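You operate a simulated robot arm through the tools that you are given. There is no shell and no other tool. Be economical: measure what you need, move in short steps, check, and stop when the job is done.

Carry out the task below with a simulated two-armed robot. There is one attempt and no reset: what you move stays moved.

## Task
Take the liner bundle on the inside of the collar and put it away on the lower shelf of the store rack. Then take the card that says "D23" and leave it on the top of the low table. Then take the tiny liner and leave it on the ledge of the stepped stack. Then fetch the wrap from the middle right shelf of the wall rack and set it on the floor of the tray guide. Then lift the brusher hood open. Keep to this order.

It is judged by the outcome, as a careful person would: the job done as asked, and still so three seconds after it is handed in. It fails if anything else is knocked over, pushed out of place, dropped, spilled or broken.

## Robot
Two 7-joint arms with two-finger parallel grippers on one trunk, on a base that drives. Base frame: it is fixed to the floor where the robot stands at the start and does not move with it; the origin is under the middle of the robot, x ahead of it, y to its left, z up. Lengths are in m, angles in rad, forces in N, time in s.
The left shoulder is at the start at [0.094, 0.101, 0.856], the right one opposite. With the tool pointing down near the work surface each hand reaches from about 0.3 to 0.58 m from the robot's upright axis, wherever it stands, measured 20 degrees to its own side. Places, roughly: brusher hood [1.1, 6.8, 1]; card [-5.25, 2.75, 0.75]; floor of the tray guide (20x57 cm) [-3.84, 5.04, 0.62]; ledge of the stepped stack [-5, 2.2, 1.4]; liner bundle (26x17x9 cm) [0.5, 0.1, 0.6]; lower shelf of the store rack [2.5, 3, 0.5]; tiny liner (25x8x4 cm) [-6.7, 2.4, 1.6]; top of the low table [-3.4, 5, 0.6]; wrap (8x8x6 cm) [-6.7, 2.3, 1.3]. Payload 2.4 kg a hand.
Tool frame (each hand has its own): the origin (TCP) lies between the finger pads and is the grasp point; the fingertips stand 0.024 m ahead of it; z points along the fingers, y is the line along which they close. Largest opening 0.068 m; finger width 0.017, thickness 0.01; the body of the gripper, 0.04 by 0.07 m, starts 0.041 m behind the TCP.
Orientation is told as [roll, pitch, yaw] about the base's x, y, z axes, in that order, counted from this pose: with the fingers straight down and closing along the base's y, the tool's x points along the base's -x, its y along +y and its z along -z.

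## Interface
- The arms move only by the tool apply_moves. It takes "left_deltas", "right_deltas" or both (then of equal length, played together; a hand with none holds still); each is text: rows parted by semicolons, each of 7 numbers parted by spaces: the turn, a rotation vector about the tool's x, y, z in degrees, then the shift along the tool's x, y, z in mm, then the gripper command, from -1 (fully open) to 1 (shut), values between in proportion. In form: ax ay az tx ty tz fingers; .... A call has 1 to 10 rows; each row is the pose to reach, as a shift and turn from the pose commanded when the call began, along the tool's axes at that moment. Each row takes 0.2 s and may step no farther than 0.05 m and 0.15 rad from the row before; otherwise, or with a gripper value out of range, the whole call is refused. A pose out of reach is approached as far as the arm can. The call stops where the force on the tool passes 40 N (or 10 N more than at its start, if that is more) or the arm is blocked; 0.2 s more then pass. The fingers move at their own pace (about 0.072 m/s each) and stop on an object; they squeeze with about 25 N. The grip force told is the motor's: it shows also when the fingers shut on nothing. Time passes only in rows, and 0.2 s behind the last, so rows that repeat a pose let the fingers close. It gives the time, the measured TCP pose, the force on the tool (base axes), the opening and the grip force at its end, in the units of the frame above (readings bear some noise), with the torque about the TCP (base axes, N m) and any sound that the robot's microphone picked up.
- Cameras (640 x 400 px; columns grow to the right, rows downward): "scene" is now at [0.1937, 0.0312, 1.0161]; the picture's right is [0.33, -0.94, -0.00], its down [-0.52, -0.18, -0.84] and it looks along [0.79, 0.28, -0.55] (base axes); focal length 214 px, centre (320, 200). "left" rides on the left gripper at [0.084, -0.011, -0.075] in its tool frame; the picture's right is [0.13, 0.99, 0.00], its down [-0.60, 0.08, -0.79] and it looks along [-0.79, 0.10, 0.61] (tool axes); focal length 251 px, centre (320, 200). "right" rides on the right gripper at [0.084, 0.011, -0.075] in its tool frame; the picture's right is [-0.13, 0.99, 0.00], its down [-0.60, -0.08, -0.79] and it looks along [-0.79, -0.10, 0.61] (tool axes); focal length 251 px, centre (320, 200). There is no depth. A picture from a camera that has moved, and an enlarged one, comes with that camera's place and axes in the base frame and with its lens.
- camera(camera): a new picture of that camera. It takes no simulated time.
- move_column(by): slides the trunk up (or, below 0, down) by that many m; the arms and the scene camera ride with it, the base frame stays. It gives what a move gives, with no picture.
- steer(legs): drives the robot by 1 to 6 legs, each [ahead, left, turn to the left] in m, m and rad, along the robot's own axes; the way and the turn of a leg run together, so that a leg with both is an arc; at most 1.5 m and 3.142 rad a leg. The arms and the cameras ride along, it lands a little off, and it stops where it bumps. It gives what a move gives.
- aim_head(pan, tilt): turns the head with the scene camera to pan (to the left, within 1.501 rad either way) and tilt (down, from -0.506 to 1.204), counted from straight ahead of the robot. It gives what a move gives.
- zoom(camera, box): a new picture of the part [left, top, right, bottom] of that camera's present view, enlarged. It takes no simulated time.
- sign_off(): hands the job in; it is judged then, once.

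Go step by step. Nothing tells you exact positions but the pictures and the camera data: compare them with the known pose of the tool, close in by small moves and look again before you grip or let go. The budget is 165 turns and 122 pictures, counting those below and the enlarged ones. Unless the task says otherwise, let go and move clear before handing in.

The tools are called after "Request:" by a JSON object that holds its "name" and its "arguments". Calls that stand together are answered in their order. apply_moves: Moves the arms, as the interface text tells. Its arguments: {"type":"object","properties":{"left_deltas":{"type":"string"},"right_deltas":{"type":"string"}},"required":[]} The other tools are called the same way: move_column (by) slides the trunk up or down; steer (legs) drives the base; aim_head (pan, tilt) turns the head that bears the scene camera; camera (camera) takes a picture; zoom (camera, box) takes an enlarged picture of a part of a camera's view; sign_off () hands the job in.

At the start:

```text
clock: 0.0
left_tool_pos: [0.2981, 0.2269, 0.7864]
left_tcp_rot: [0.002, 0.0, 0.0]
left_wrist_force: [-0.4, 0.1, -0.2]
left_wrist_torque: [0.01, -0.01, 0.01]
left_grip_width: 0.0681
left_finger_force: 0.1
right_tool_pos: [0.4242, -0.0876, 0.879]
right_tcp_rot: [-0.002, 0.0, 0.0]
right_wrist_force: [-1.0, -0.3, 0.0]
right_wrist_torque: [0.0, 0.0, -0.01]
right_grip_width: 0.0677
right_finger_force: 0.0
trunk travel left (down, up): [-0.075, 0.775]
robot x, y, heading: [-0.003, 0.0025, 0.0]
head pan, tilt: [0.342, 0.581]
```

scene: 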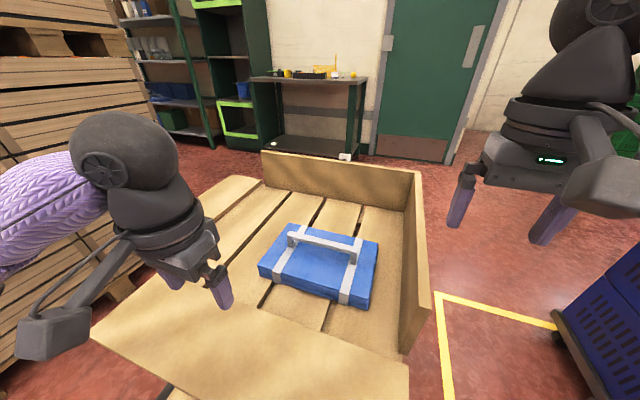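
right: 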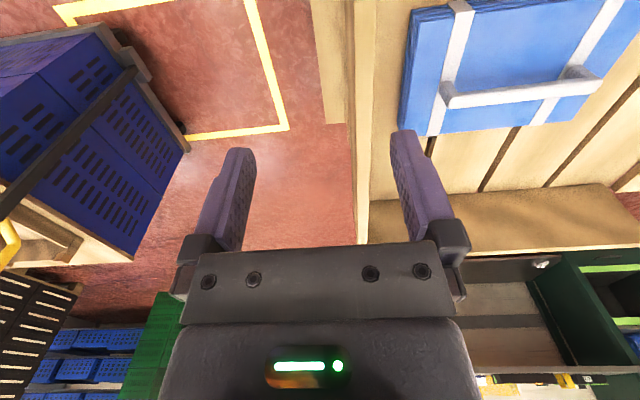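
left: 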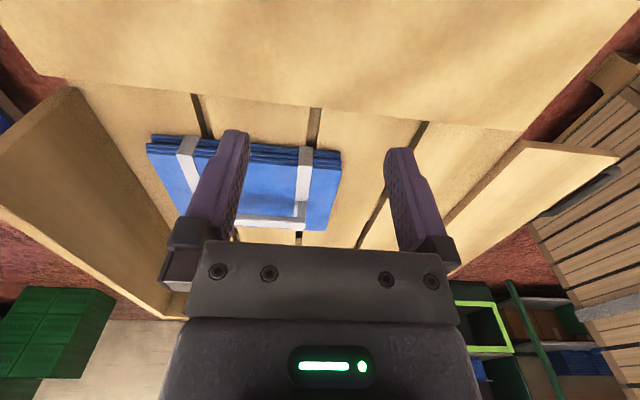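

I see the blue liner bundle in the collar with a handle bar along y near (0.54, 0.15, 0.65). First I look at the store rack to know how it has to be put in.

Request:
{"name": "aim_head", "arguments": {"pan": 0.8, "tilt": 0.15}}

Request:
{"name": "zoom", "arguments": {"camera": "left", "box": [120, 100, 440, 300]}}

Request:
{"name": "camera", "arguments": {"camera": "scene"}}

```text
clock: 0.9
left_tool_pos: [0.2982, 0.226, 0.7863]
left_tcp_rot: [-0.001, -0.001, 0.0]
left_wrist_force: [-0.3, 0.5, 0.1]
left_wrist_torque: [-0.02, 0.01, 0.02]
left_grip_width: 0.0681
left_finger_force: 0.2
right_tool_pos: [0.4246, -0.0891, 0.8783]
right_tcp_rot: [-0.001, -0.001, 0.0]
right_wrist_force: [-0.4, -0.1, 0.2]
right_wrist_torque: [0.01, 0.04, -0.01]
right_grip_width: 0.0682
right_finger_force: 0.0
trunk travel left (down, up): [-0.075, 0.775]
robot x, y, heading: [0.0004, -0.003, 0.002]
head pan, tilt: [0.799, 0.15]
```

```text
2.00 times, centred on (280, 200) of left
camera zoom: at [0.2134, 0.2144, 0.8622], right [-0.13, 0.99, 0.0], down [0.6, 0.08, 0.79], along [0.79, 0.1, -0.61], focal length 503 px, centre (400, 200)
```

zoom: 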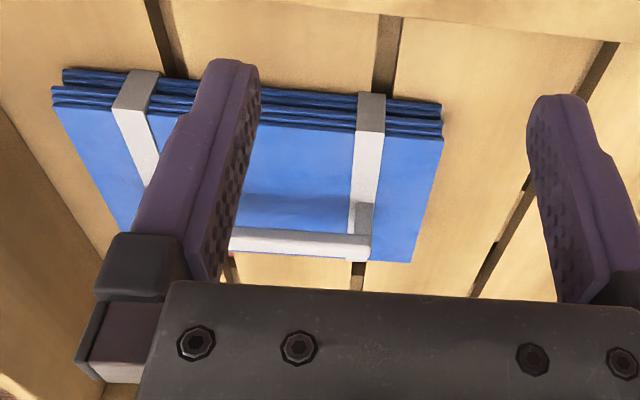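

```text
117 pictures are left
camera scene: at [0.1746, 0.0679, 1.0559], right [0.72, -0.7, 0.0], down [-0.11, -0.11, -0.99], along [0.69, 0.71, -0.15], focal length 214 px, centre (320, 200)
```

scene: 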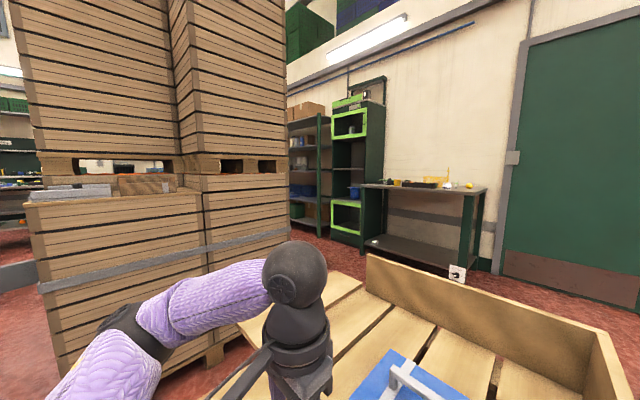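

The store rack seems to be the open shelving left of the green cabinet. Zooming there.

Request:
{"name": "zoom", "arguments": {"camera": "scene", "box": [260, 80, 420, 280]}}

Request:
{"name": "apply_moves", "arguments": {"left_deltas": "0 0 8 0 0 0 -1;0 0 16 0 0 0 -1;0 0 24 0 0 0 -1;0 0 32 0 0 0 -1;0 0 40 0 0 0 -1;0 0 48 0 0 0 -1;0 0 56 0 0 0 -1;0 0 64 0 0 0 -1;0 0 72 0 0 0 -1;0 0 80 0 0 0 -1"}}

```text
2.00 times, centred on (340, 180) of scene
camera zoom: at [0.1746, 0.0679, 1.0559], right [0.72, -0.7, 0.0], down [-0.11, -0.11, -0.99], along [0.69, 0.71, -0.15], focal length 429 px, centre (280, 240)
```

zoom: 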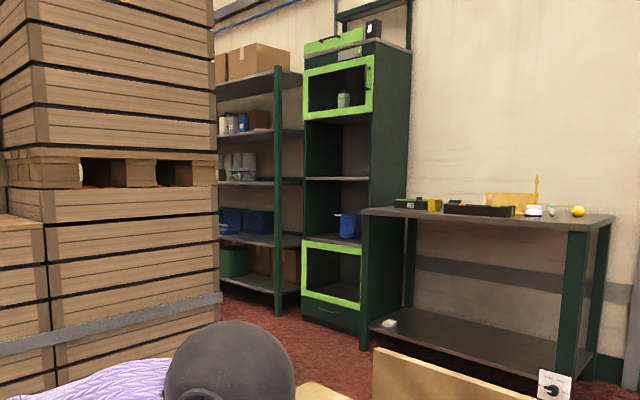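

```text
clock: 2.6
left_tool_pos: [0.2989, 0.2262, 0.7876]
left_tcp_rot: [-0.004, -0.009, -0.997]
left_wrist_force: [-0.9, -2.0, -0.4]
left_wrist_torque: [0.06, -0.15, 0.22]
left_grip_width: 0.0678
left_finger_force: 0.1
right_tool_pos: [0.4242, -0.0876, 0.88]
right_tcp_rot: [-0.002, 0.001, 0.0]
right_wrist_force: [-0.1, -0.6, -0.1]
right_wrist_torque: [-0.03, 0.0, -0.01]
right_grip_width: 0.068
right_finger_force: 0.0
trunk travel left (down, up): [-0.075, 0.775]
robot x, y, heading: [0.0027, 0.0009, 0.003]
head pan, tilt: [0.799, 0.15]
stopped in row 8 (left hand): the force on the tool passed its limit at 75 N (the readings are from after the stop); the commanded pose is now the measured one
```

The turn was stopped by contact or a limit at about 57°. I look at the arm.

Request:
{"name": "aim_head", "arguments": {"pan": 0.6, "tilt": 0.6}}

Request:
{"name": "camera", "arguments": {"camera": "scene"}}

Request:
{"name": "camera", "arguments": {"camera": "left"}}

```text
clock: 3.5
left_tool_pos: [0.299, 0.225, 0.7872]
left_tcp_rot: [-0.002, -0.008, -0.998]
left_wrist_force: [0.8, -3.0, -2.0]
left_wrist_torque: [0.12, -0.11, 0.25]
left_grip_width: 0.068
left_finger_force: 0.0
right_tool_pos: [0.4268, -0.0886, 0.8794]
right_tcp_rot: [-0.002, 0.0, 0.0]
right_wrist_force: [0.2, -0.1, 0.8]
right_wrist_torque: [-0.02, -0.01, -0.03]
right_grip_width: 0.0678
right_finger_force: 0.1
trunk travel left (down, up): [-0.075, 0.775]
robot x, y, heading: [-0.0018, -0.0003, -0.0]
head pan, tilt: [0.6, 0.6]
```

```text
115 pictures are left
camera scene: at [0.1828, 0.0514, 1.0146], right [0.57, -0.82, 0.0], down [-0.47, -0.32, -0.83], along [0.68, 0.47, -0.56], focal length 214 px, centre (320, 200)
```

scene: 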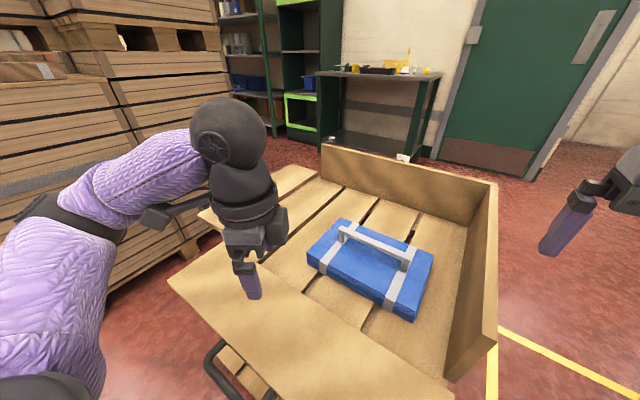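

```text
114 pictures are left
camera left: at [0.2432, 0.2893, 0.8616], right [0.76, 0.65, 0.0], down [0.39, -0.46, 0.8], along [0.51, -0.61, -0.6], focal length 251 px, centre (320, 200)
```

left: 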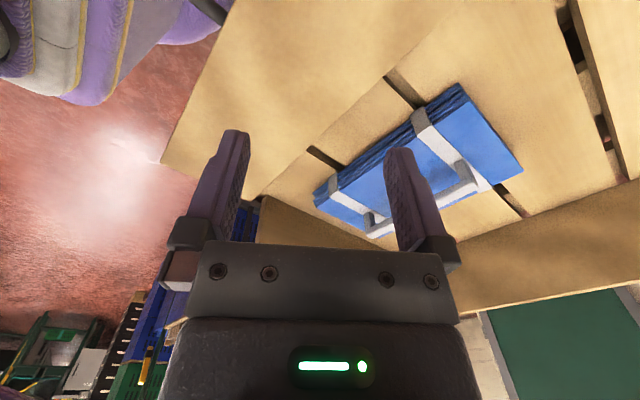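

The camera bracket probably met the forearm. I turn the other way.

Request:
{"name": "apply_moves", "arguments": {"left_deltas": "0 0 -8 0 0 0 -1;0 0 -16 0 0 0 -1;0 0 -24 0 0 0 -1;0 0 -32 0 0 0 -1;0 0 -40 0 0 0 -1;0 0 -48 0 0 0 -1;0 0 -56 0 0 0 -1;0 0 -64 0 0 0 -1;0 0 -72 0 0 0 -1;0 0 -80 0 0 0 -1"}}

Request:
{"name": "apply_moves", "arguments": {"left_deltas": "0 0 -8 0 0 0 -1;0 0 -16 0 0 0 -1;0 0 -24 0 0 0 -1;0 0 -32 0 0 0 -1;0 0 -40 0 0 0 -1;0 0 -48 0 0 0 -1;0 0 -56 0 0 0 -1;0 0 -64 0 0 0 -1;0 0 -67 0 0 0 -1"}}

```text
clock: 5.7
left_tool_pos: [0.297, 0.225, 0.7869]
left_tcp_rot: [-0.011, -0.001, 0.399]
left_wrist_force: [-0.7, 0.4, 0.6]
left_wrist_torque: [0.01, -0.02, 0.0]
left_grip_width: 0.068
left_finger_force: 0.0
right_tool_pos: [0.425, -0.088, 0.8791]
right_tcp_rot: [-0.002, -0.001, -0.001]
right_wrist_force: [-0.4, -0.2, -0.8]
right_wrist_torque: [0.01, 0.02, 0.02]
right_grip_width: 0.0682
right_finger_force: 0.1
trunk travel left (down, up): [-0.075, 0.775]
robot x, y, heading: [0.003, -0.0005, -0.0]
head pan, tilt: [0.6, 0.6]
```

```text
clock: 7.7
left_tool_pos: [0.2994, 0.2261, 0.7866]
left_tcp_rot: [-0.002, 0.008, 1.569]
left_wrist_force: [-0.1, -0.2, 0.0]
left_wrist_torque: [0.01, 0.0, 0.01]
left_grip_width: 0.0681
left_finger_force: 0.0
right_tool_pos: [0.4242, -0.0885, 0.8795]
right_tcp_rot: [-0.002, 0.0, 0.0]
right_wrist_force: [-1.0, -0.2, -0.2]
right_wrist_torque: [-0.01, -0.01, 0.03]
right_grip_width: 0.0679
right_finger_force: 0.0
trunk travel left (down, up): [-0.075, 0.775]
robot x, y, heading: [-0.0014, 0.0012, 0.002]
head pan, tilt: [0.6, 0.6]
```

Yaw is now 90°. I move above the handle bar.

Request:
{"name": "apply_moves", "arguments": {"left_deltas": "0 0 0 15 -45 0 -1;0 0 0 30 -90 0 -1;0 0 0 45 -135 10 -1;0 0 0 60 -180 20 -1;0 0 0 70 -220 30 -1;0 0 0 76 -241 40 -1;0 0 0 76 -241 60 -1"}}

Request:
{"name": "camera", "arguments": {"camera": "left"}}

Request:
{"name": "camera", "arguments": {"camera": "scene"}}

```text
clock: 9.3
left_tool_pos: [0.5407, 0.1465, 0.7262]
left_tcp_rot: [-0.004, 0.007, 1.566]
left_wrist_force: [0.7, -0.1, 0.6]
left_wrist_torque: [-0.01, -0.03, -0.02]
left_grip_width: 0.0683
left_finger_force: 0.0
right_tool_pos: [0.4239, -0.0894, 0.8787]
right_tcp_rot: [-0.001, 0.001, 0.0]
right_wrist_force: [0.3, -0.1, 0.0]
right_wrist_torque: [0.01, -0.02, 0.03]
right_grip_width: 0.0681
right_finger_force: 0.0
trunk travel left (down, up): [-0.075, 0.775]
robot x, y, heading: [-0.0, 0.0009, 0.003]
head pan, tilt: [0.6, 0.6]
```

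```text
113 pictures are left
camera left: at [0.5509, 0.0627, 0.8027], right [-0.99, -0.12, 0.0], down [-0.08, 0.61, 0.79], along [-0.1, 0.78, -0.62], focal length 251 px, centre (320, 200)
```

left: 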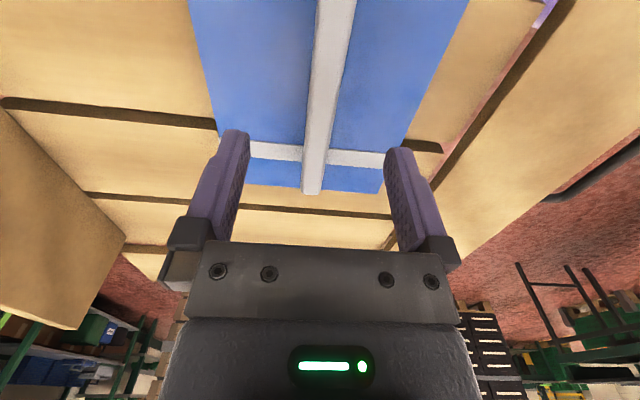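

```text
112 pictures are left
camera scene: at [0.1828, 0.0513, 1.0145], right [0.56, -0.83, 0.0], down [-0.47, -0.32, -0.82], along [0.68, 0.47, -0.57], focal length 214 px, centre (320, 200)
```

scene: 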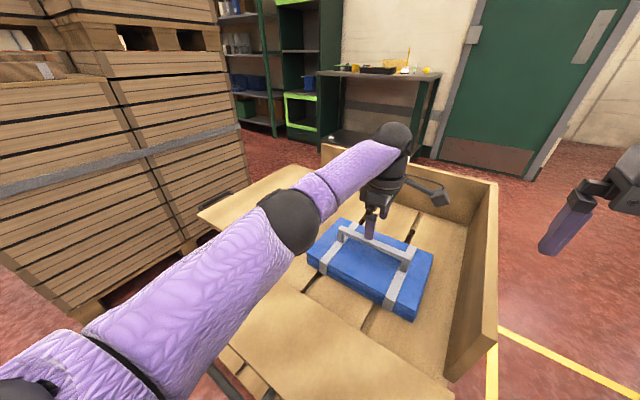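

The bar is centred between the fingers. I go down and close.

Request:
{"name": "apply_moves", "arguments": {"left_deltas": "0 0 0 0 0 25 -1;0 0 0 0 0 50 -1;0 0 0 0 0 64 -1;0 0 0 0 0 74 -1;0 0 0 0 0 74 -0.3;0 0 0 0 0 74 0.5;0 0 0 0 0 74 1;0 0 0 0 0 74 1;0 0 0 0 0 74 1"}}

Request:
{"name": "camera", "arguments": {"camera": "left"}}

```text
clock: 11.3
left_tool_pos: [0.5425, 0.1461, 0.6532]
left_tcp_rot: [-0.003, 0.009, 1.567]
left_wrist_force: [-0.3, 1.0, 0.2]
left_wrist_torque: [0.02, 0.03, 0.07]
left_grip_width: 0.0178
left_finger_force: 25.0
right_tool_pos: [0.4251, -0.0886, 0.8795]
right_tcp_rot: [-0.003, 0.0, 0.0]
right_wrist_force: [0.0, 1.1, -0.5]
right_wrist_torque: [-0.03, 0.01, -0.01]
right_grip_width: 0.0679
right_finger_force: 0.1
trunk travel left (down, up): [-0.075, 0.775]
robot x, y, heading: [0.001, 0.0004, -0.003]
head pan, tilt: [0.6, 0.6]
```

```text
111 pictures are left
camera left: at [0.5515, 0.0623, 0.7294], right [-0.99, -0.13, 0.0], down [-0.08, 0.61, 0.79], along [-0.1, 0.78, -0.62], focal length 251 px, centre (320, 200)
```

left: 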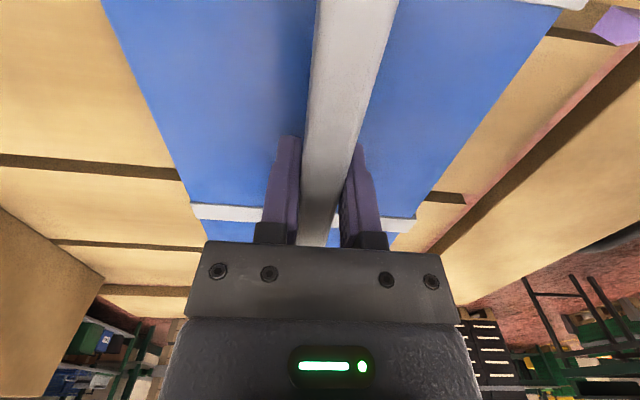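

Gripped at 18 mm. I lift slowly.

Request:
{"name": "apply_moves", "arguments": {"left_deltas": "0 0 0 0 0 -8 1;0 0 0 0 0 -20 1;0 0 0 0 0 -40 1;0 0 0 0 0 -65 1;0 0 0 0 0 -90 1;0 0 0 0 0 -115 1;0 0 0 0 0 -140 1;0 0 0 0 0 -140 1"}}

Request:
{"name": "camera", "arguments": {"camera": "scene"}}

```text
clock: 13.1
left_tool_pos: [0.538, 0.1491, 0.7946]
left_tcp_rot: [-0.001, 0.009, 1.566]
left_wrist_force: [0.6, 0.0, -5.6]
left_wrist_torque: [-0.02, -0.02, -0.01]
left_grip_width: 0.0175
left_finger_force: 25.2
right_tool_pos: [0.4255, -0.0878, 0.8794]
right_tcp_rot: [-0.001, 0.001, 0.001]
right_wrist_force: [0.6, 0.7, -0.7]
right_wrist_torque: [0.02, 0.01, 0.01]
right_grip_width: 0.068
right_finger_force: 0.1
trunk travel left (down, up): [-0.075, 0.775]
robot x, y, heading: [-0.0024, -0.0021, 0.005]
head pan, tilt: [0.6, 0.6]
```

```text
110 pictures are left
camera scene: at [0.1832, 0.0514, 1.0144], right [0.56, -0.83, 0.0], down [-0.47, -0.32, -0.82], along [0.68, 0.47, -0.57], focal length 214 px, centre (320, 200)
```

scene: 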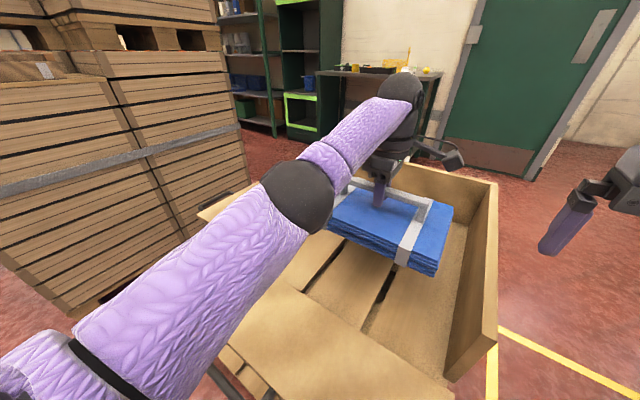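

Bundle is held (about 0.57 kg). I raise the trunk and survey the surroundings for a driving route.

Request:
{"name": "move_column", "arguments": {"by": 0.3}}

Request:
{"name": "aim_head", "arguments": {"pan": -0.7, "tilt": 0.45}}

Request:
{"name": "camera", "arguments": {"camera": "scene"}}

Request:
{"name": "aim_head", "arguments": {"pan": 1.5, "tilt": 0.35}}

Request:
{"name": "camera", "arguments": {"camera": "scene"}}

```text
clock: 16.1
left_tool_pos: [0.4943, 0.1486, 1.1888]
left_tcp_rot: [-0.202, 0.008, 1.567]
left_wrist_force: [0.2, -0.3, -4.9]
left_wrist_torque: [0.0, 0.02, 0.03]
left_grip_width: 0.0179
left_finger_force: 24.7
right_tool_pos: [0.4249, -0.0876, 1.1782]
right_tcp_rot: [-0.001, 0.002, 0.001]
right_wrist_force: [0.0, -0.1, 1.6]
right_wrist_torque: [-0.04, -0.02, 0.0]
right_grip_width: 0.0681
right_finger_force: 0.0
trunk travel left (down, up): [-0.375, 0.475]
robot x, y, heading: [0.0009, -0.003, 0.002]
head pan, tilt: [0.6, 0.6]
```

```text
clock: 17.6
left_tool_pos: [0.4934, 0.1493, 1.1888]
left_tcp_rot: [-0.203, 0.007, 1.566]
left_wrist_force: [-0.5, -0.2, -5.7]
left_wrist_torque: [-0.02, 0.07, -0.02]
left_grip_width: 0.018
left_finger_force: 24.7
right_tool_pos: [0.4261, -0.0882, 1.179]
right_tcp_rot: [-0.002, 0.0, 0.0]
right_wrist_force: [-0.3, 0.5, -0.7]
right_wrist_torque: [0.0, -0.01, 0.0]
right_grip_width: 0.0678
right_finger_force: 0.0
trunk travel left (down, up): [-0.375, 0.475]
robot x, y, heading: [0.0001, 0.0004, 0.002]
head pan, tilt: [-0.7, 0.45]
```

```text
109 pictures are left
camera scene: at [0.1049, -0.0576, 1.3341], right [-0.64, -0.77, 0.0], down [-0.33, 0.28, -0.9], along [0.69, -0.58, -0.44], focal length 214 px, centre (320, 200)
```

scene: 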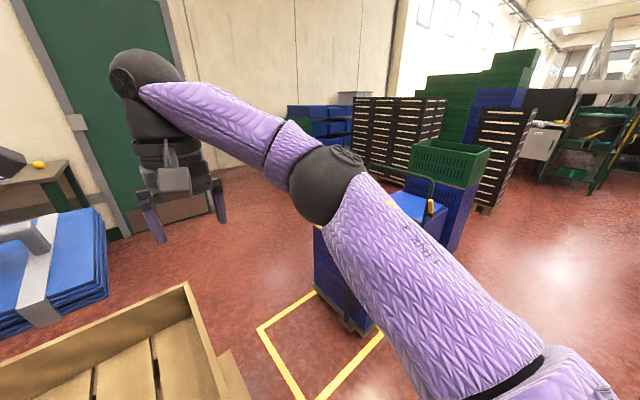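

```text
clock: 19.6
left_tool_pos: [0.4947, 0.1486, 1.1891]
left_tcp_rot: [-0.203, 0.007, 1.568]
left_wrist_force: [0.5, -0.1, -5.2]
left_wrist_torque: [-0.04, 0.06, -0.02]
left_grip_width: 0.0177
left_finger_force: 25.6
right_tool_pos: [0.4252, -0.0889, 1.1795]
right_tcp_rot: [0.0, -0.001, 0.001]
right_wrist_force: [0.1, 0.5, -0.1]
right_wrist_torque: [0.01, 0.0, -0.03]
right_grip_width: 0.0679
right_finger_force: 0.0
trunk travel left (down, up): [-0.375, 0.475]
robot x, y, heading: [-0.0005, -0.0023, -0.003]
head pan, tilt: [1.499, 0.351]
```

```text
108 pictures are left
camera scene: at [0.0412, 0.0944, 1.3434], right [1.0, -0.07, 0.0], down [-0.03, -0.34, -0.94], along [0.07, 0.94, -0.34], focal length 214 px, centre (320, 200)
```

scene: 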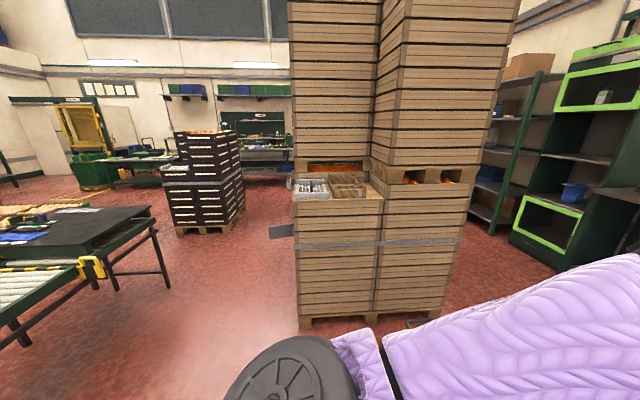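

The crate stack (x −0.02..1.03, y 1.19..2) blocks the direct way; open floor lies to its left. I back off a little, turn left and look.

Request:
{"name": "steer", "arguments": {"legs": [[-0.3, 0, 0], [0, 0, 1.571]]}}

Request:
{"name": "aim_head", "arguments": {"pan": 0.5, "tilt": 0.4}}

Request:
{"name": "camera", "arguments": {"camera": "scene"}}

```text
clock: 25.5
left_tool_pos: [-0.4517, 0.49, 1.1881]
left_tcp_rot: [-0.202, 0.007, -3.122]
left_wrist_force: [-1.1, -0.7, -5.7]
left_wrist_torque: [-0.06, -0.03, 0.04]
left_grip_width: 0.0178
left_finger_force: 25.1
right_tool_pos: [-0.2138, 0.4264, 1.179]
right_tcp_rot: [-0.002, 0.0, 1.595]
right_wrist_force: [-0.2, 0.1, -0.1]
right_wrist_torque: [0.0, 0.01, 0.03]
right_grip_width: 0.0681
right_finger_force: 0.1
trunk travel left (down, up): [-0.375, 0.475]
robot x, y, heading: [-0.2956, -0.007, 1.591]
head pan, tilt: [1.499, 0.351]
```

```text
clock: 26.8
left_tool_pos: [-0.4513, 0.4916, 1.1887]
left_tcp_rot: [-0.204, 0.007, -3.123]
left_wrist_force: [1.2, -0.1, -4.9]
left_wrist_torque: [-0.07, -0.05, -0.02]
left_grip_width: 0.0177
left_finger_force: 24.9
right_tool_pos: [-0.214, 0.426, 1.1792]
right_tcp_rot: [0.001, 0.0, 1.595]
right_wrist_force: [0.3, 0.0, -0.6]
right_wrist_torque: [0.02, 0.01, 0.01]
right_grip_width: 0.0681
right_finger_force: 0.1
trunk travel left (down, up): [-0.375, 0.475]
robot x, y, heading: [-0.291, 0.0031, 1.593]
head pan, tilt: [0.499, 0.4]
```

```text
107 pictures are left
camera scene: at [-0.341, 0.1172, 1.3388], right [0.87, 0.5, 0.0], down [0.19, -0.34, -0.92], along [-0.46, 0.8, -0.39], focal length 214 px, centre (320, 200)
```

scene: 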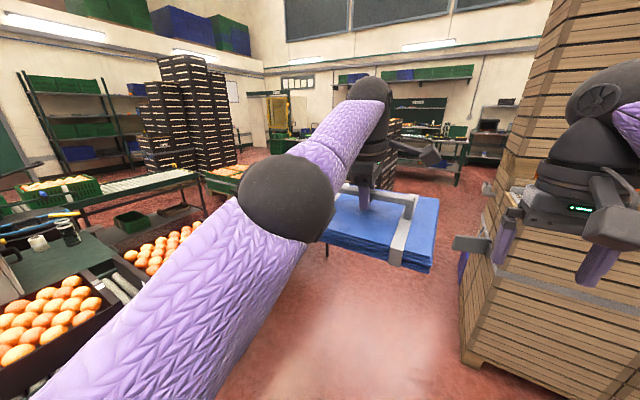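

The corridor between the fruit bench (x≈−0.9) and the stack (x≈−0.05) is about 0.8 m wide. I centre on x≈−0.5 and go ahead in part.

Request:
{"name": "steer", "arguments": {"legs": [[0, 0.19, -0.022], [0.9, 0, 0]]}}

Request:
{"name": "aim_head", "arguments": {"pan": -0.3, "tilt": 0.5}}

Request:
{"name": "camera", "arguments": {"camera": "scene"}}

```text
clock: 32.7
left_tool_pos: [-0.6238, 1.3966, 1.188]
left_tcp_rot: [-0.202, 0.007, 3.133]
left_wrist_force: [-0.1, -0.1, -5.5]
left_wrist_torque: [-0.06, 0.02, -0.03]
left_grip_width: 0.0179
left_finger_force: 24.8
right_tool_pos: [-0.3878, 1.3251, 1.179]
right_tcp_rot: [-0.001, 0.002, 1.567]
right_wrist_force: [-0.1, 0.5, 0.1]
right_wrist_torque: [-0.02, 0.01, -0.03]
right_grip_width: 0.068
right_finger_force: 0.0
trunk travel left (down, up): [-0.375, 0.475]
robot x, y, heading: [-0.4809, 0.9004, 1.566]
head pan, tilt: [0.499, 0.4]
```

```text
clock: 33.8
left_tool_pos: [-0.6255, 1.3955, 1.1888]
left_tcp_rot: [-0.202, 0.008, 3.133]
left_wrist_force: [-0.5, 0.2, -4.9]
left_wrist_torque: [-0.07, -0.02, -0.02]
left_grip_width: 0.0177
left_finger_force: 24.8
right_tool_pos: [-0.3868, 1.3267, 1.1793]
right_tcp_rot: [-0.002, 0.001, 1.568]
right_wrist_force: [0.9, -0.7, 0.4]
right_wrist_torque: [0.02, 0.01, -0.03]
right_grip_width: 0.068
right_finger_force: 0.1
trunk travel left (down, up): [-0.375, 0.475]
robot x, y, heading: [-0.4801, 0.8998, 1.569]
head pan, tilt: [-0.3, 0.499]
```

```text
106 pictures are left
camera scene: at [-0.4519, 1.0251, 1.3297], right [0.95, -0.3, 0.0], down [-0.14, -0.46, -0.88], along [0.26, 0.84, -0.48], focal length 214 px, centre (320, 200)
```

scene: 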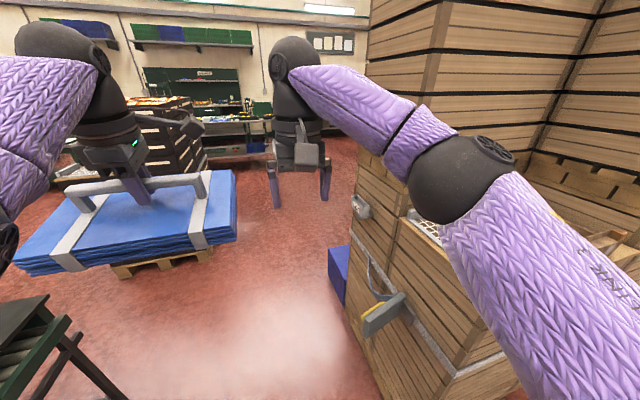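

I shift slightly left for clearance and continue past the stack.

Request:
{"name": "steer", "arguments": {"legs": [[0, 0.09, 0], [1.0, 0, 0]]}}

Request:
{"name": "aim_head", "arguments": {"pan": -1.1, "tilt": 0.3}}

Request:
{"name": "camera", "arguments": {"camera": "scene"}}

```text
clock: 39.7
left_tool_pos: [-0.7184, 2.3877, 1.1886]
left_tcp_rot: [-0.204, 0.007, 3.139]
left_wrist_force: [-0.1, 0.4, -5.0]
left_wrist_torque: [-0.04, -0.02, 0.01]
left_grip_width: 0.0178
left_finger_force: 25.4
right_tool_pos: [-0.4807, 2.3193, 1.1798]
right_tcp_rot: [-0.003, 0.002, 1.573]
right_wrist_force: [0.5, -0.7, -1.0]
right_wrist_torque: [-0.02, 0.02, -0.01]
right_grip_width: 0.0679
right_finger_force: 0.0
trunk travel left (down, up): [-0.375, 0.475]
robot x, y, heading: [-0.5661, 1.8935, 1.569]
head pan, tilt: [-0.3, 0.499]
```

```text
clock: 40.8
left_tool_pos: [-0.7167, 2.3864, 1.1889]
left_tcp_rot: [-0.202, 0.008, 3.141]
left_wrist_force: [-0.5, -0.5, -6.0]
left_wrist_torque: [-0.03, 0.04, -0.06]
left_grip_width: 0.0176
left_finger_force: 25.0
right_tool_pos: [-0.4809, 2.319, 1.1795]
right_tcp_rot: [-0.002, 0.0, 1.573]
right_wrist_force: [-0.1, 0.6, -0.4]
right_wrist_torque: [-0.03, -0.01, 0.03]
right_grip_width: 0.0682
right_finger_force: 0.0
trunk travel left (down, up): [-0.375, 0.475]
robot x, y, heading: [-0.5668, 1.8958, 1.57]
head pan, tilt: [-1.1, 0.3]
```

```text
105 pictures are left
camera scene: at [-0.4861, 1.9736, 1.3481], right [0.46, -0.89, 0.0], down [-0.26, -0.14, -0.96], along [0.85, 0.44, -0.3], focal length 214 px, centre (320, 200)
```

scene: 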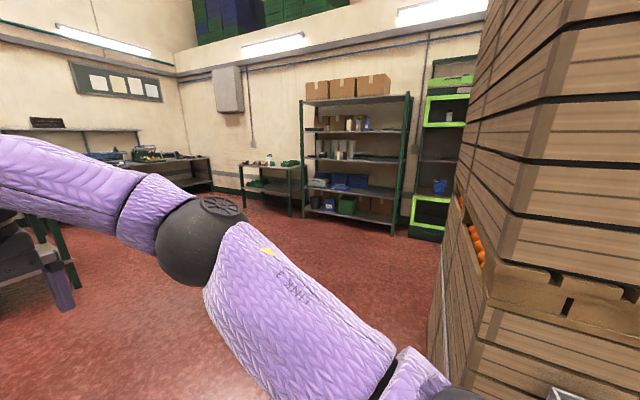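

The store rack is open, facing −x, from about y 2.35 to 3.75 with its front at x≈2.35. Zooming to see which shelf space is free.

Request:
{"name": "zoom", "arguments": {"camera": "scene", "box": [280, 70, 440, 250]}}

```text
2.22 times, centred on (360, 160) of scene
camera zoom: at [-0.4861, 1.9736, 1.3481], right [0.46, -0.89, 0.0], down [-0.26, -0.14, -0.96], along [0.85, 0.44, -0.3], focal length 477 px, centre (231, 289)
```

zoom: 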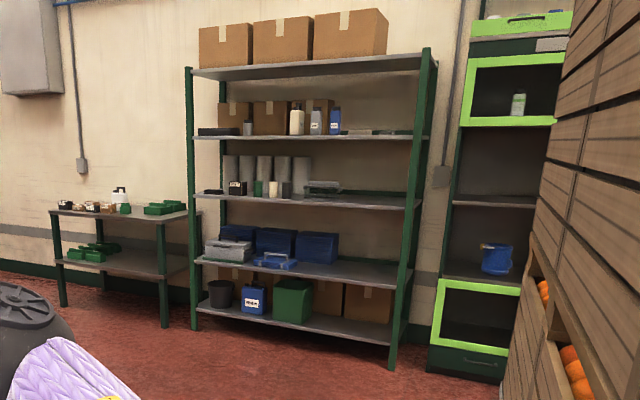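

The "lower shelf" (z≈0.5) holds blue boxes on its left; its right part (y≈2.4–2.75) is free. I drive out past the stack, turn to face the rack.

Request:
{"name": "steer", "arguments": {"legs": [[0.5, -0.1, 0], [0, 0, -1.571], [1.3, 0, 0]]}}

Request:
{"name": "aim_head", "arguments": {"pan": 0.0, "tilt": 0.4}}

Request:
{"name": "camera", "arguments": {"camera": "scene"}}

```text
clock: 53.7
left_tool_pos: [1.3037, 2.5937, 1.1888]
left_tcp_rot: [-0.201, 0.006, 1.594]
left_wrist_force: [1.0, -0.1, -5.4]
left_wrist_torque: [-0.04, 0.07, 0.01]
left_grip_width: 0.0175
left_finger_force: 25.2
right_tool_pos: [1.2413, 2.3561, 1.1792]
right_tcp_rot: [-0.001, 0.003, 0.028]
right_wrist_force: [0.4, 0.4, 0.8]
right_wrist_torque: [-0.02, 0.01, 0.02]
right_grip_width: 0.0681
right_finger_force: 0.1
trunk travel left (down, up): [-0.375, 0.475]
robot x, y, heading: [0.8151, 2.4327, 0.024]
head pan, tilt: [-1.1, 0.3]
```

```text
clock: 55.0
left_tool_pos: [1.3031, 2.5946, 1.1892]
left_tcp_rot: [-0.203, 0.007, 1.596]
left_wrist_force: [0.1, -0.7, -5.3]
left_wrist_torque: [0.0, 0.09, -0.01]
left_grip_width: 0.0178
left_finger_force: 24.8
right_tool_pos: [1.2405, 2.3553, 1.1783]
right_tcp_rot: [0.0, 0.0, 0.027]
right_wrist_force: [0.5, 0.7, -0.2]
right_wrist_torque: [-0.01, 0.02, 0.01]
right_grip_width: 0.068
right_finger_force: 0.0
trunk travel left (down, up): [-0.375, 0.475]
robot x, y, heading: [0.8155, 2.4323, 0.027]
head pan, tilt: [0.0, 0.4]
```

```text
103 pictures are left
camera scene: at [0.9412, 2.4368, 1.3388], right [0.03, -1.0, 0.0], down [-0.39, -0.01, -0.92], along [0.92, 0.02, -0.39], focal length 214 px, centre (320, 200)
```

scene: 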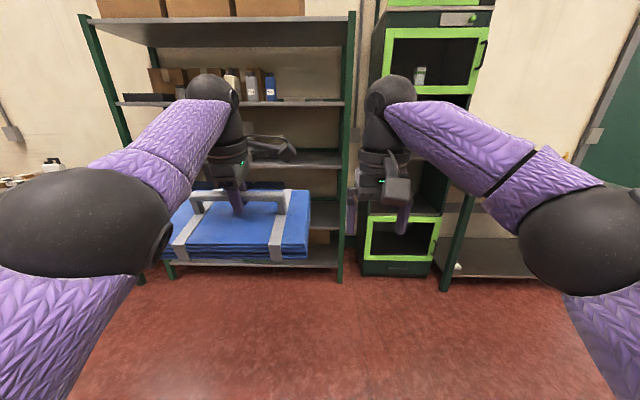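

Rack front at x≈2.34, y 2.27–3.72. I lower the trunk here and level the hand before approaching.

Request:
{"name": "move_column", "arguments": {"by": -0.3}}

Request:
{"name": "camera", "arguments": {"camera": "scene"}}

```text
clock: 58.0
left_tool_pos: [1.3519, 2.5946, 0.787]
left_tcp_rot: [0.016, 0.007, 1.596]
left_wrist_force: [-0.4, 0.0, -5.0]
left_wrist_torque: [-0.02, -0.02, -0.01]
left_grip_width: 0.0179
left_finger_force: 25.4
right_tool_pos: [1.2414, 2.3543, 0.8792]
right_tcp_rot: [-0.003, 0.002, 0.027]
right_wrist_force: [0.3, 0.0, -0.1]
right_wrist_torque: [-0.01, 0.02, 0.0]
right_grip_width: 0.068
right_finger_force: 0.1
trunk travel left (down, up): [-0.075, 0.774]
robot x, y, heading: [0.8138, 2.4312, 0.027]
head pan, tilt: [0.0, 0.4]
```

```text
102 pictures are left
camera scene: at [1.0169, 2.4389, 1.0327], right [0.03, -1.0, 0.0], down [-0.39, -0.01, -0.92], along [0.92, 0.03, -0.39], focal length 214 px, centre (320, 200)
```

scene: 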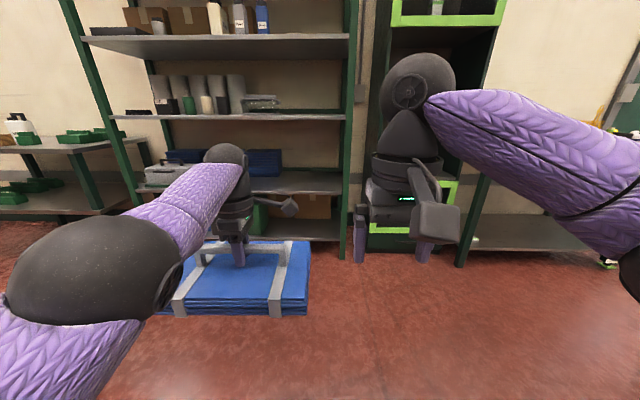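

Lower shelf surface is at z≈0.54, the next board at ≈0.97. I lower the left hand to approach height and retract the right hand.

Request:
{"name": "apply_moves", "arguments": {"left_deltas": "0 0 0 0 0 40 1;0 0 0 0 0 80 1;0 0 0 0 0 117 1;0 0 0 0 0 117 1", "right_deltas": "0 0 0 32 -32 15 -1;0 0 0 64 -64 35 -1;0 0 0 96 -96 60 -1;0 0 0 126 -128 80 -1"}}

Request:
{"name": "steer", "arguments": {"legs": [[0, -0.08, -0.027], [0.75, 0, 0]]}}

Request:
{"name": "camera", "arguments": {"camera": "scene"}}

Request:
{"name": "camera", "arguments": {"camera": "left"}}

```text
refused: row 3 steps farther than a row can; nothing moved
```

```text
clock: 62.7
left_tool_pos: [2.1115, 2.5031, 0.7856]
left_tcp_rot: [0.016, 0.007, 1.569]
left_wrist_force: [0.4, 0.2, -5.8]
left_wrist_torque: [0.01, -0.02, 0.03]
left_grip_width: 0.0179
left_finger_force: 25.1
right_tool_pos: [1.9937, 2.266, 0.8788]
right_tcp_rot: [-0.002, 0.003, 0.001]
right_wrist_force: [0.1, -0.6, 0.8]
right_wrist_torque: [0.01, 0.0, 0.01]
right_grip_width: 0.0679
right_finger_force: 0.0
trunk travel left (down, up): [-0.075, 0.774]
robot x, y, heading: [1.5679, 2.3496, -0.002]
head pan, tilt: [0.0, 0.4]
```

```text
101 pictures are left
camera scene: at [1.772, 2.355, 1.0326], right [0.0, -1.0, 0.0], down [-0.39, 0.0, -0.92], along [0.92, 0.0, -0.39], focal length 214 px, centre (320, 200)
```

scene: 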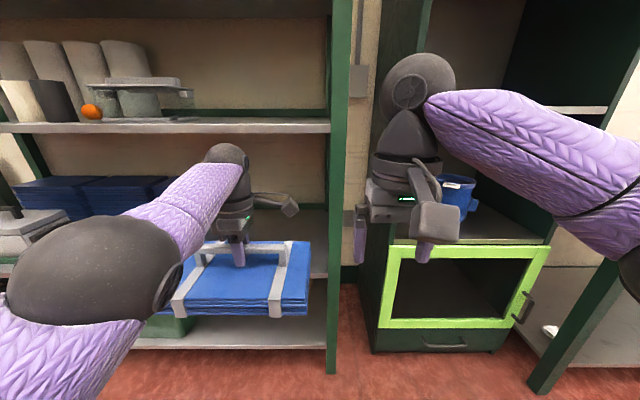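

```text
100 pictures are left
camera left: at [2.1228, 2.4178, 0.8624], right [-0.99, -0.13, 0.02], down [-0.06, 0.61, 0.79], along [-0.11, 0.78, -0.61], focal length 251 px, centre (320, 200)
```

left: 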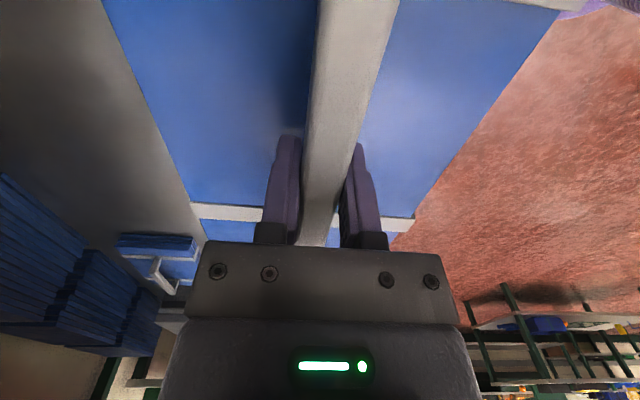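

Position is fine; the move had been refused for step size. Redo it in smaller steps.

Request:
{"name": "apply_moves", "arguments": {"left_deltas": "0 0 0 0 0 25 1;0 0 0 0 0 50 1;0 0 0 0 0 75 1;0 0 0 0 0 100 1;0 0 0 0 0 117 1", "right_deltas": "0 0 0 25 -25 16 -1;0 0 0 50 -50 32 -1;0 0 0 75 -75 48 -1;0 0 0 100 -100 64 -1;0 0 0 125 -125 80 -1"}}

Request:
{"name": "steer", "arguments": {"legs": [[0.355, 0.04, 0]]}}

Request:
{"name": "camera", "arguments": {"camera": "scene"}}

Request:
{"name": "camera", "arguments": {"camera": "left"}}

```text
clock: 63.9
left_tool_pos: [2.121, 2.501, 0.6689]
left_tcp_rot: [0.017, 0.006, 1.569]
left_wrist_force: [-0.2, -0.5, -5.8]
left_wrist_torque: [-0.05, 0.01, 0.01]
left_grip_width: 0.0179
left_finger_force: 24.4
left hand out of reach, approached as far as the arm can: row 1, 2, 3, 4, 5
right_tool_pos: [1.8688, 2.1407, 0.7995]
right_tcp_rot: [-0.002, 0.001, 0.003]
right_wrist_force: [1.1, 0.6, 0.0]
right_wrist_torque: [-0.02, 0.03, -0.01]
right_grip_width: 0.0683
right_finger_force: 0.0
trunk travel left (down, up): [-0.075, 0.774]
robot x, y, heading: [1.571, 2.351, 0.001]
head pan, tilt: [0.0, 0.4]
```

```text
clock: 66.2
left_tool_pos: [2.4757, 2.5438, 0.6691]
left_tcp_rot: [0.018, 0.008, 1.571]
left_wrist_force: [-0.1, -0.2, -4.8]
left_wrist_torque: [-0.05, -0.06, -0.03]
left_grip_width: 0.0177
left_finger_force: 25.0
right_tool_pos: [2.2239, 2.1815, 0.7995]
right_tcp_rot: [-0.002, 0.002, 0.005]
right_wrist_force: [0.4, 0.2, 0.0]
right_wrist_torque: [0.01, 0.01, 0.0]
right_grip_width: 0.0682
right_finger_force: 0.1
trunk travel left (down, up): [-0.075, 0.774]
robot x, y, heading: [1.9243, 2.3939, 0.0]
head pan, tilt: [0.0, 0.4]
```

```text
99 pictures are left
camera scene: at [2.1261, 2.3968, 1.0326], right [0.0, -1.0, 0.0], down [-0.39, 0.0, -0.92], along [0.92, 0.0, -0.39], focal length 214 px, centre (320, 200)
```

scene: 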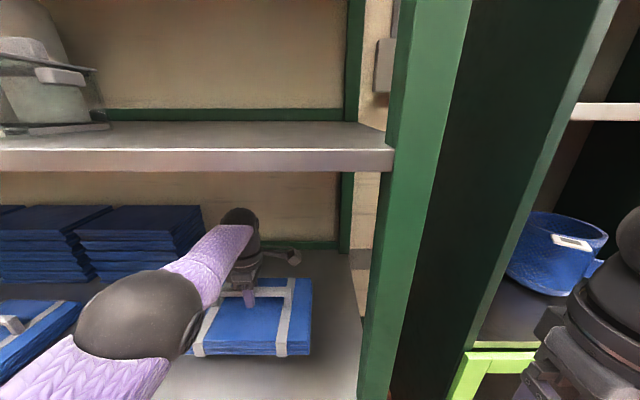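

```text
98 pictures are left
camera left: at [2.4863, 2.4591, 0.7451], right [-0.99, -0.13, 0.02], down [-0.06, 0.61, 0.79], along [-0.11, 0.78, -0.61], focal length 251 px, centre (320, 200)
```

left: 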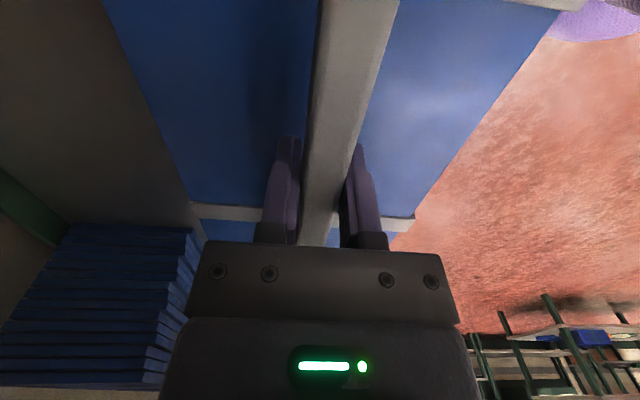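

The bundle hovers over the free part of the lower shelf with margin at the front. I lower in small steps.

Request:
{"name": "apply_moves", "arguments": {"left_deltas": "0 0 0 0 0 10 1;0 0 0 0 0 20 1;0 0 0 0 0 28 1;0 0 0 0 0 33 1;0 0 0 0 0 37 1;0 0 0 0 0 37 1"}}

Request:
{"name": "camera", "arguments": {"camera": "scene"}}

```text
clock: 67.6
left_tool_pos: [2.473, 2.5428, 0.6313]
left_tcp_rot: [0.016, 0.006, 1.572]
left_wrist_force: [-0.2, -0.7, -5.7]
left_wrist_torque: [0.01, 0.01, -0.03]
left_grip_width: 0.018
left_finger_force: 25.4
right_tool_pos: [2.2238, 2.1825, 0.7987]
right_tcp_rot: [-0.001, 0.003, 0.004]
right_wrist_force: [-0.9, 0.0, 1.3]
right_wrist_torque: [0.0, -0.01, -0.06]
right_grip_width: 0.0682
right_finger_force: 0.1
trunk travel left (down, up): [-0.075, 0.774]
robot x, y, heading: [1.9258, 2.3953, 0.006]
head pan, tilt: [0.0, 0.4]
```

```text
97 pictures are left
camera scene: at [2.1262, 2.3968, 1.0326], right [0.0, -1.0, 0.0], down [-0.39, 0.0, -0.92], along [0.92, 0.0, -0.39], focal length 214 px, centre (320, 200)
```

scene: 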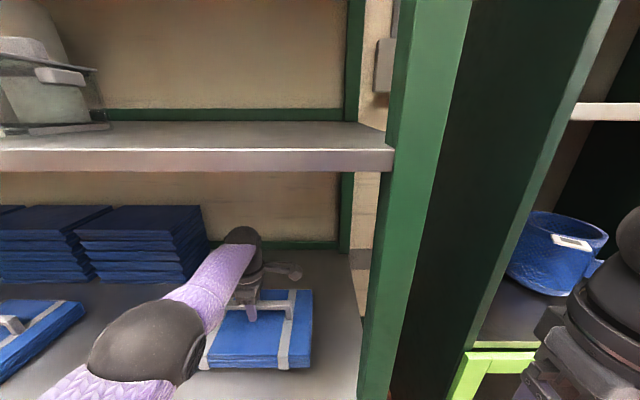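

Request:
{"name": "apply_moves", "arguments": {"left_deltas": "0 0 0 0 0 4 1;0 0 0 0 0 8 1;0 0 0 0 0 12 1;0 0 0 0 0 16 1;0 0 0 0 0 20 1"}}

Request:
{"name": "camera", "arguments": {"camera": "scene"}}

```text
clock: 68.8
left_tool_pos: [2.4701, 2.5432, 0.6139]
left_tcp_rot: [0.014, 0.008, 1.57]
left_wrist_force: [-2.3, -0.3, 3.0]
left_wrist_torque: [0.04, -0.54, 0.01]
left_grip_width: 0.0175
left_finger_force: 24.5
right_tool_pos: [2.2227, 2.1829, 0.7996]
right_tcp_rot: [-0.001, -0.001, 0.004]
right_wrist_force: [0.1, -0.7, 0.3]
right_wrist_torque: [-0.01, -0.05, 0.06]
right_grip_width: 0.0679
right_finger_force: 0.1
trunk travel left (down, up): [-0.075, 0.774]
robot x, y, heading: [1.9215, 2.3999, -0.001]
head pan, tilt: [0.0, 0.4]
```

```text
96 pictures are left
camera scene: at [2.1253, 2.3966, 1.033], right [0.0, -1.0, 0.0], down [-0.39, 0.0, -0.92], along [0.92, 0.0, -0.39], focal length 214 px, centre (320, 200)
```

scene: 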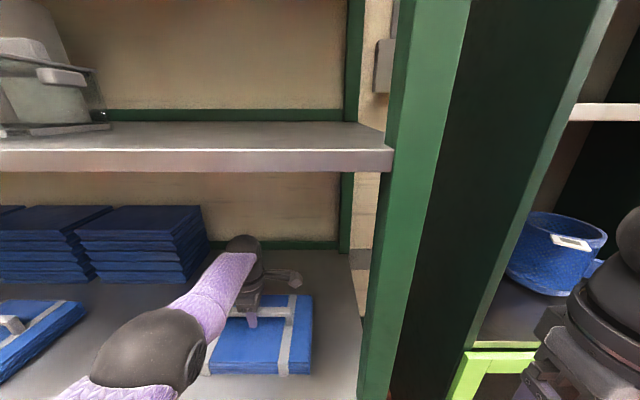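

The bundle touches the shelf. I open and rise clear.

Request:
{"name": "apply_moves", "arguments": {"left_deltas": "0 0 0 0 0 2 1;0 0 0 0 0 2 0.3;0 0 0 0 0 2 -0.5;0 0 0 0 0 2 -1;0 0 0 0 0 2 -1;0 0 0 0 0 2 -1;0 0 0 0 0 -20 -1;0 0 0 0 0 -45 -1;0 0 0 0 0 -70 -1"}}

Request:
{"name": "camera", "arguments": {"camera": "scene"}}

Request:
{"name": "camera", "arguments": {"camera": "left"}}

```text
clock: 70.8
left_tool_pos: [2.4744, 2.5435, 0.6835]
left_tcp_rot: [0.017, 0.007, 1.569]
left_wrist_force: [-0.2, -0.2, -0.5]
left_wrist_torque: [-0.04, 0.03, 0.02]
left_grip_width: 0.0681
left_finger_force: 0.0
left hand out of reach, approached as far as the arm can: row 1
right_tool_pos: [2.2235, 2.1807, 0.799]
right_tcp_rot: [-0.002, 0.001, 0.0]
right_wrist_force: [0.5, -0.1, 0.3]
right_wrist_torque: [0.01, 0.01, -0.01]
right_grip_width: 0.0683
right_finger_force: 0.1
trunk travel left (down, up): [-0.075, 0.774]
robot x, y, heading: [1.9268, 2.3937, -0.001]
head pan, tilt: [0.0, 0.4]
```

```text
95 pictures are left
camera scene: at [2.1258, 2.3967, 1.0327], right [0.0, -1.0, 0.0], down [-0.39, 0.0, -0.92], along [0.92, 0.0, -0.39], focal length 214 px, centre (320, 200)
```

scene: 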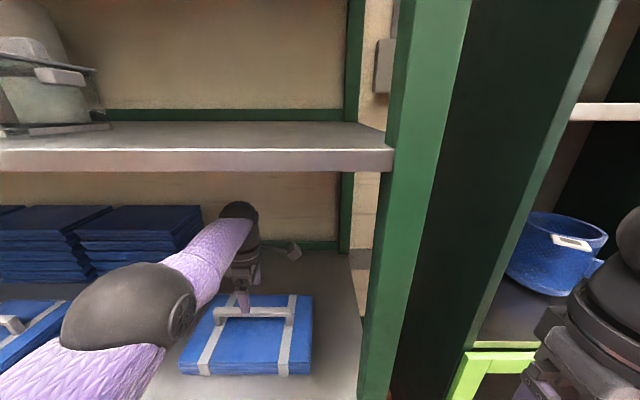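

```text
94 pictures are left
camera left: at [2.4864, 2.4587, 0.7589], right [-0.99, -0.13, 0.02], down [-0.06, 0.61, 0.79], along [-0.11, 0.78, -0.61], focal length 251 px, centre (320, 200)
```

left: 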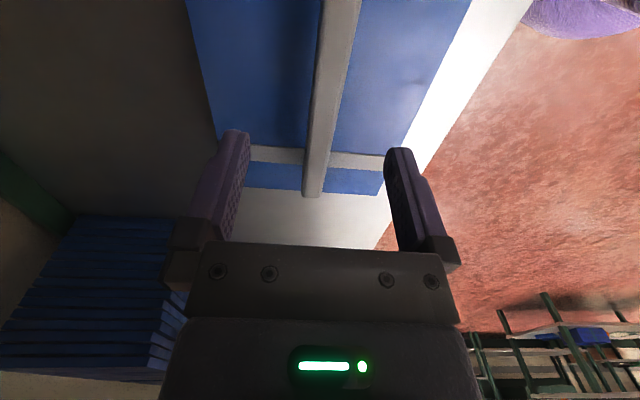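

The bundle rests on the lower shelf. I back out, turn round toward −x and look for the way to the card.

Request:
{"name": "steer", "arguments": {"legs": [[-0.6, 0, 0], [-0.5, 0.2, 0], [0, 0, 3.1]]}}

Request:
{"name": "apply_moves", "arguments": {"left_deltas": "0 0 0 -20 40 -20 -1;0 0 0 -40 80 -40 -1;0 0 0 -60 120 -60 -1;0 0 0 -80 160 -80 -1;0 0 0 -80 200 -110 -1;0 0 0 -80 230 -110 -1"}}

Request:
{"name": "move_column", "arguments": {"by": 0.3}}

Request:
{"name": "aim_head", "arguments": {"pan": 0.0, "tilt": 0.35}}

Request:
{"name": "camera", "arguments": {"camera": "scene"}}

```text
clock: 84.3
left_tool_pos: [0.2735, 2.443, 0.6821]
left_tcp_rot: [0.016, 0.008, -1.572]
left_wrist_force: [0.9, 0.1, 0.5]
left_wrist_torque: [0.0, 0.06, 0.01]
left_grip_width: 0.0678
left_finger_force: 0.0
right_tool_pos: [0.5263, 2.8049, 0.7989]
right_tcp_rot: [-0.001, 0.001, -3.139]
right_wrist_force: [0.0, -0.7, 0.0]
right_wrist_torque: [-0.01, -0.01, 0.0]
right_grip_width: 0.068
right_finger_force: 0.0
trunk travel left (down, up): [-0.075, 0.774]
robot x, y, heading: [0.8262, 2.5939, -3.142]
head pan, tilt: [0.0, 0.4]
```

```text
clock: 85.7
left_tool_pos: [0.3153, 2.3193, 0.8444]
left_tcp_rot: [0.02, 0.007, -1.572]
left_wrist_force: [0.0, -0.3, 0.4]
left_wrist_torque: [0.0, 0.01, 0.07]
left_grip_width: 0.068
left_finger_force: 0.1
left hand out of reach, approached as far as the arm can: row 1, 2, 3, 4, 5, 6
right_tool_pos: [0.526, 2.8041, 0.7988]
right_tcp_rot: [-0.001, 0.001, -3.139]
right_wrist_force: [-0.4, -0.1, 1.0]
right_wrist_torque: [-0.01, 0.02, -0.01]
right_grip_width: 0.068
right_finger_force: 0.0
trunk travel left (down, up): [-0.075, 0.774]
robot x, y, heading: [0.8241, 2.5878, -3.14]
head pan, tilt: [0.0, 0.4]
```

```text
clock: 88.7
left_tool_pos: [0.3756, 2.3212, 1.2442]
left_tcp_rot: [-0.209, 0.005, -1.574]
left_wrist_force: [-0.1, 0.2, -0.1]
left_wrist_torque: [-0.01, 0.01, 0.0]
left_grip_width: 0.0684
left_finger_force: 0.1
right_tool_pos: [0.5262, 2.8045, 1.0992]
right_tcp_rot: [-0.001, 0.002, -3.14]
right_wrist_force: [-0.1, 0.5, 0.5]
right_wrist_torque: [0.02, -0.04, -0.01]
right_grip_width: 0.0679
right_finger_force: 0.1
trunk travel left (down, up): [-0.375, 0.475]
robot x, y, heading: [0.8283, 2.5894, -3.132]
head pan, tilt: [0.0, 0.4]
```

```text
clock: 89.3
left_tool_pos: [0.3757, 2.3231, 1.2444]
left_tcp_rot: [-0.206, 0.006, -1.574]
left_wrist_force: [0.7, -0.6, -0.1]
left_wrist_torque: [-0.01, -0.02, -0.01]
left_grip_width: 0.0678
left_finger_force: 0.1
right_tool_pos: [0.5255, 2.8047, 1.0994]
right_tcp_rot: [-0.002, 0.001, -3.141]
right_wrist_force: [-0.1, 0.1, 0.2]
right_wrist_torque: [0.01, -0.03, -0.03]
right_grip_width: 0.068
right_finger_force: 0.1
trunk travel left (down, up): [-0.375, 0.475]
robot x, y, heading: [0.8259, 2.5917, -3.136]
head pan, tilt: [0.0, 0.351]
```

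```text
93 pictures are left
camera scene: at [0.6958, 2.5924, 1.3434], right [0.0, 1.0, 0.0], down [0.34, 0.0, -0.94], along [-0.94, 0.0, -0.34], focal length 214 px, centre (320, 200)
```

scene: 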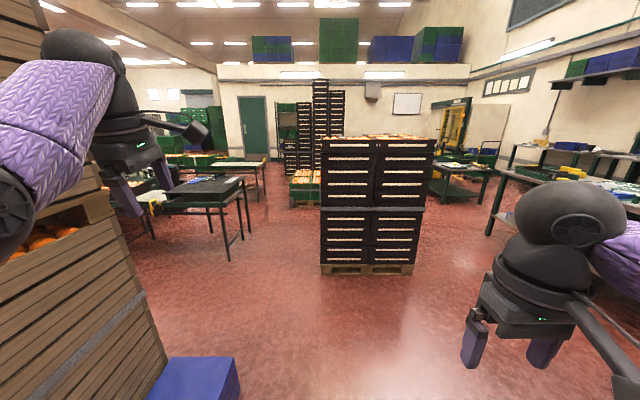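

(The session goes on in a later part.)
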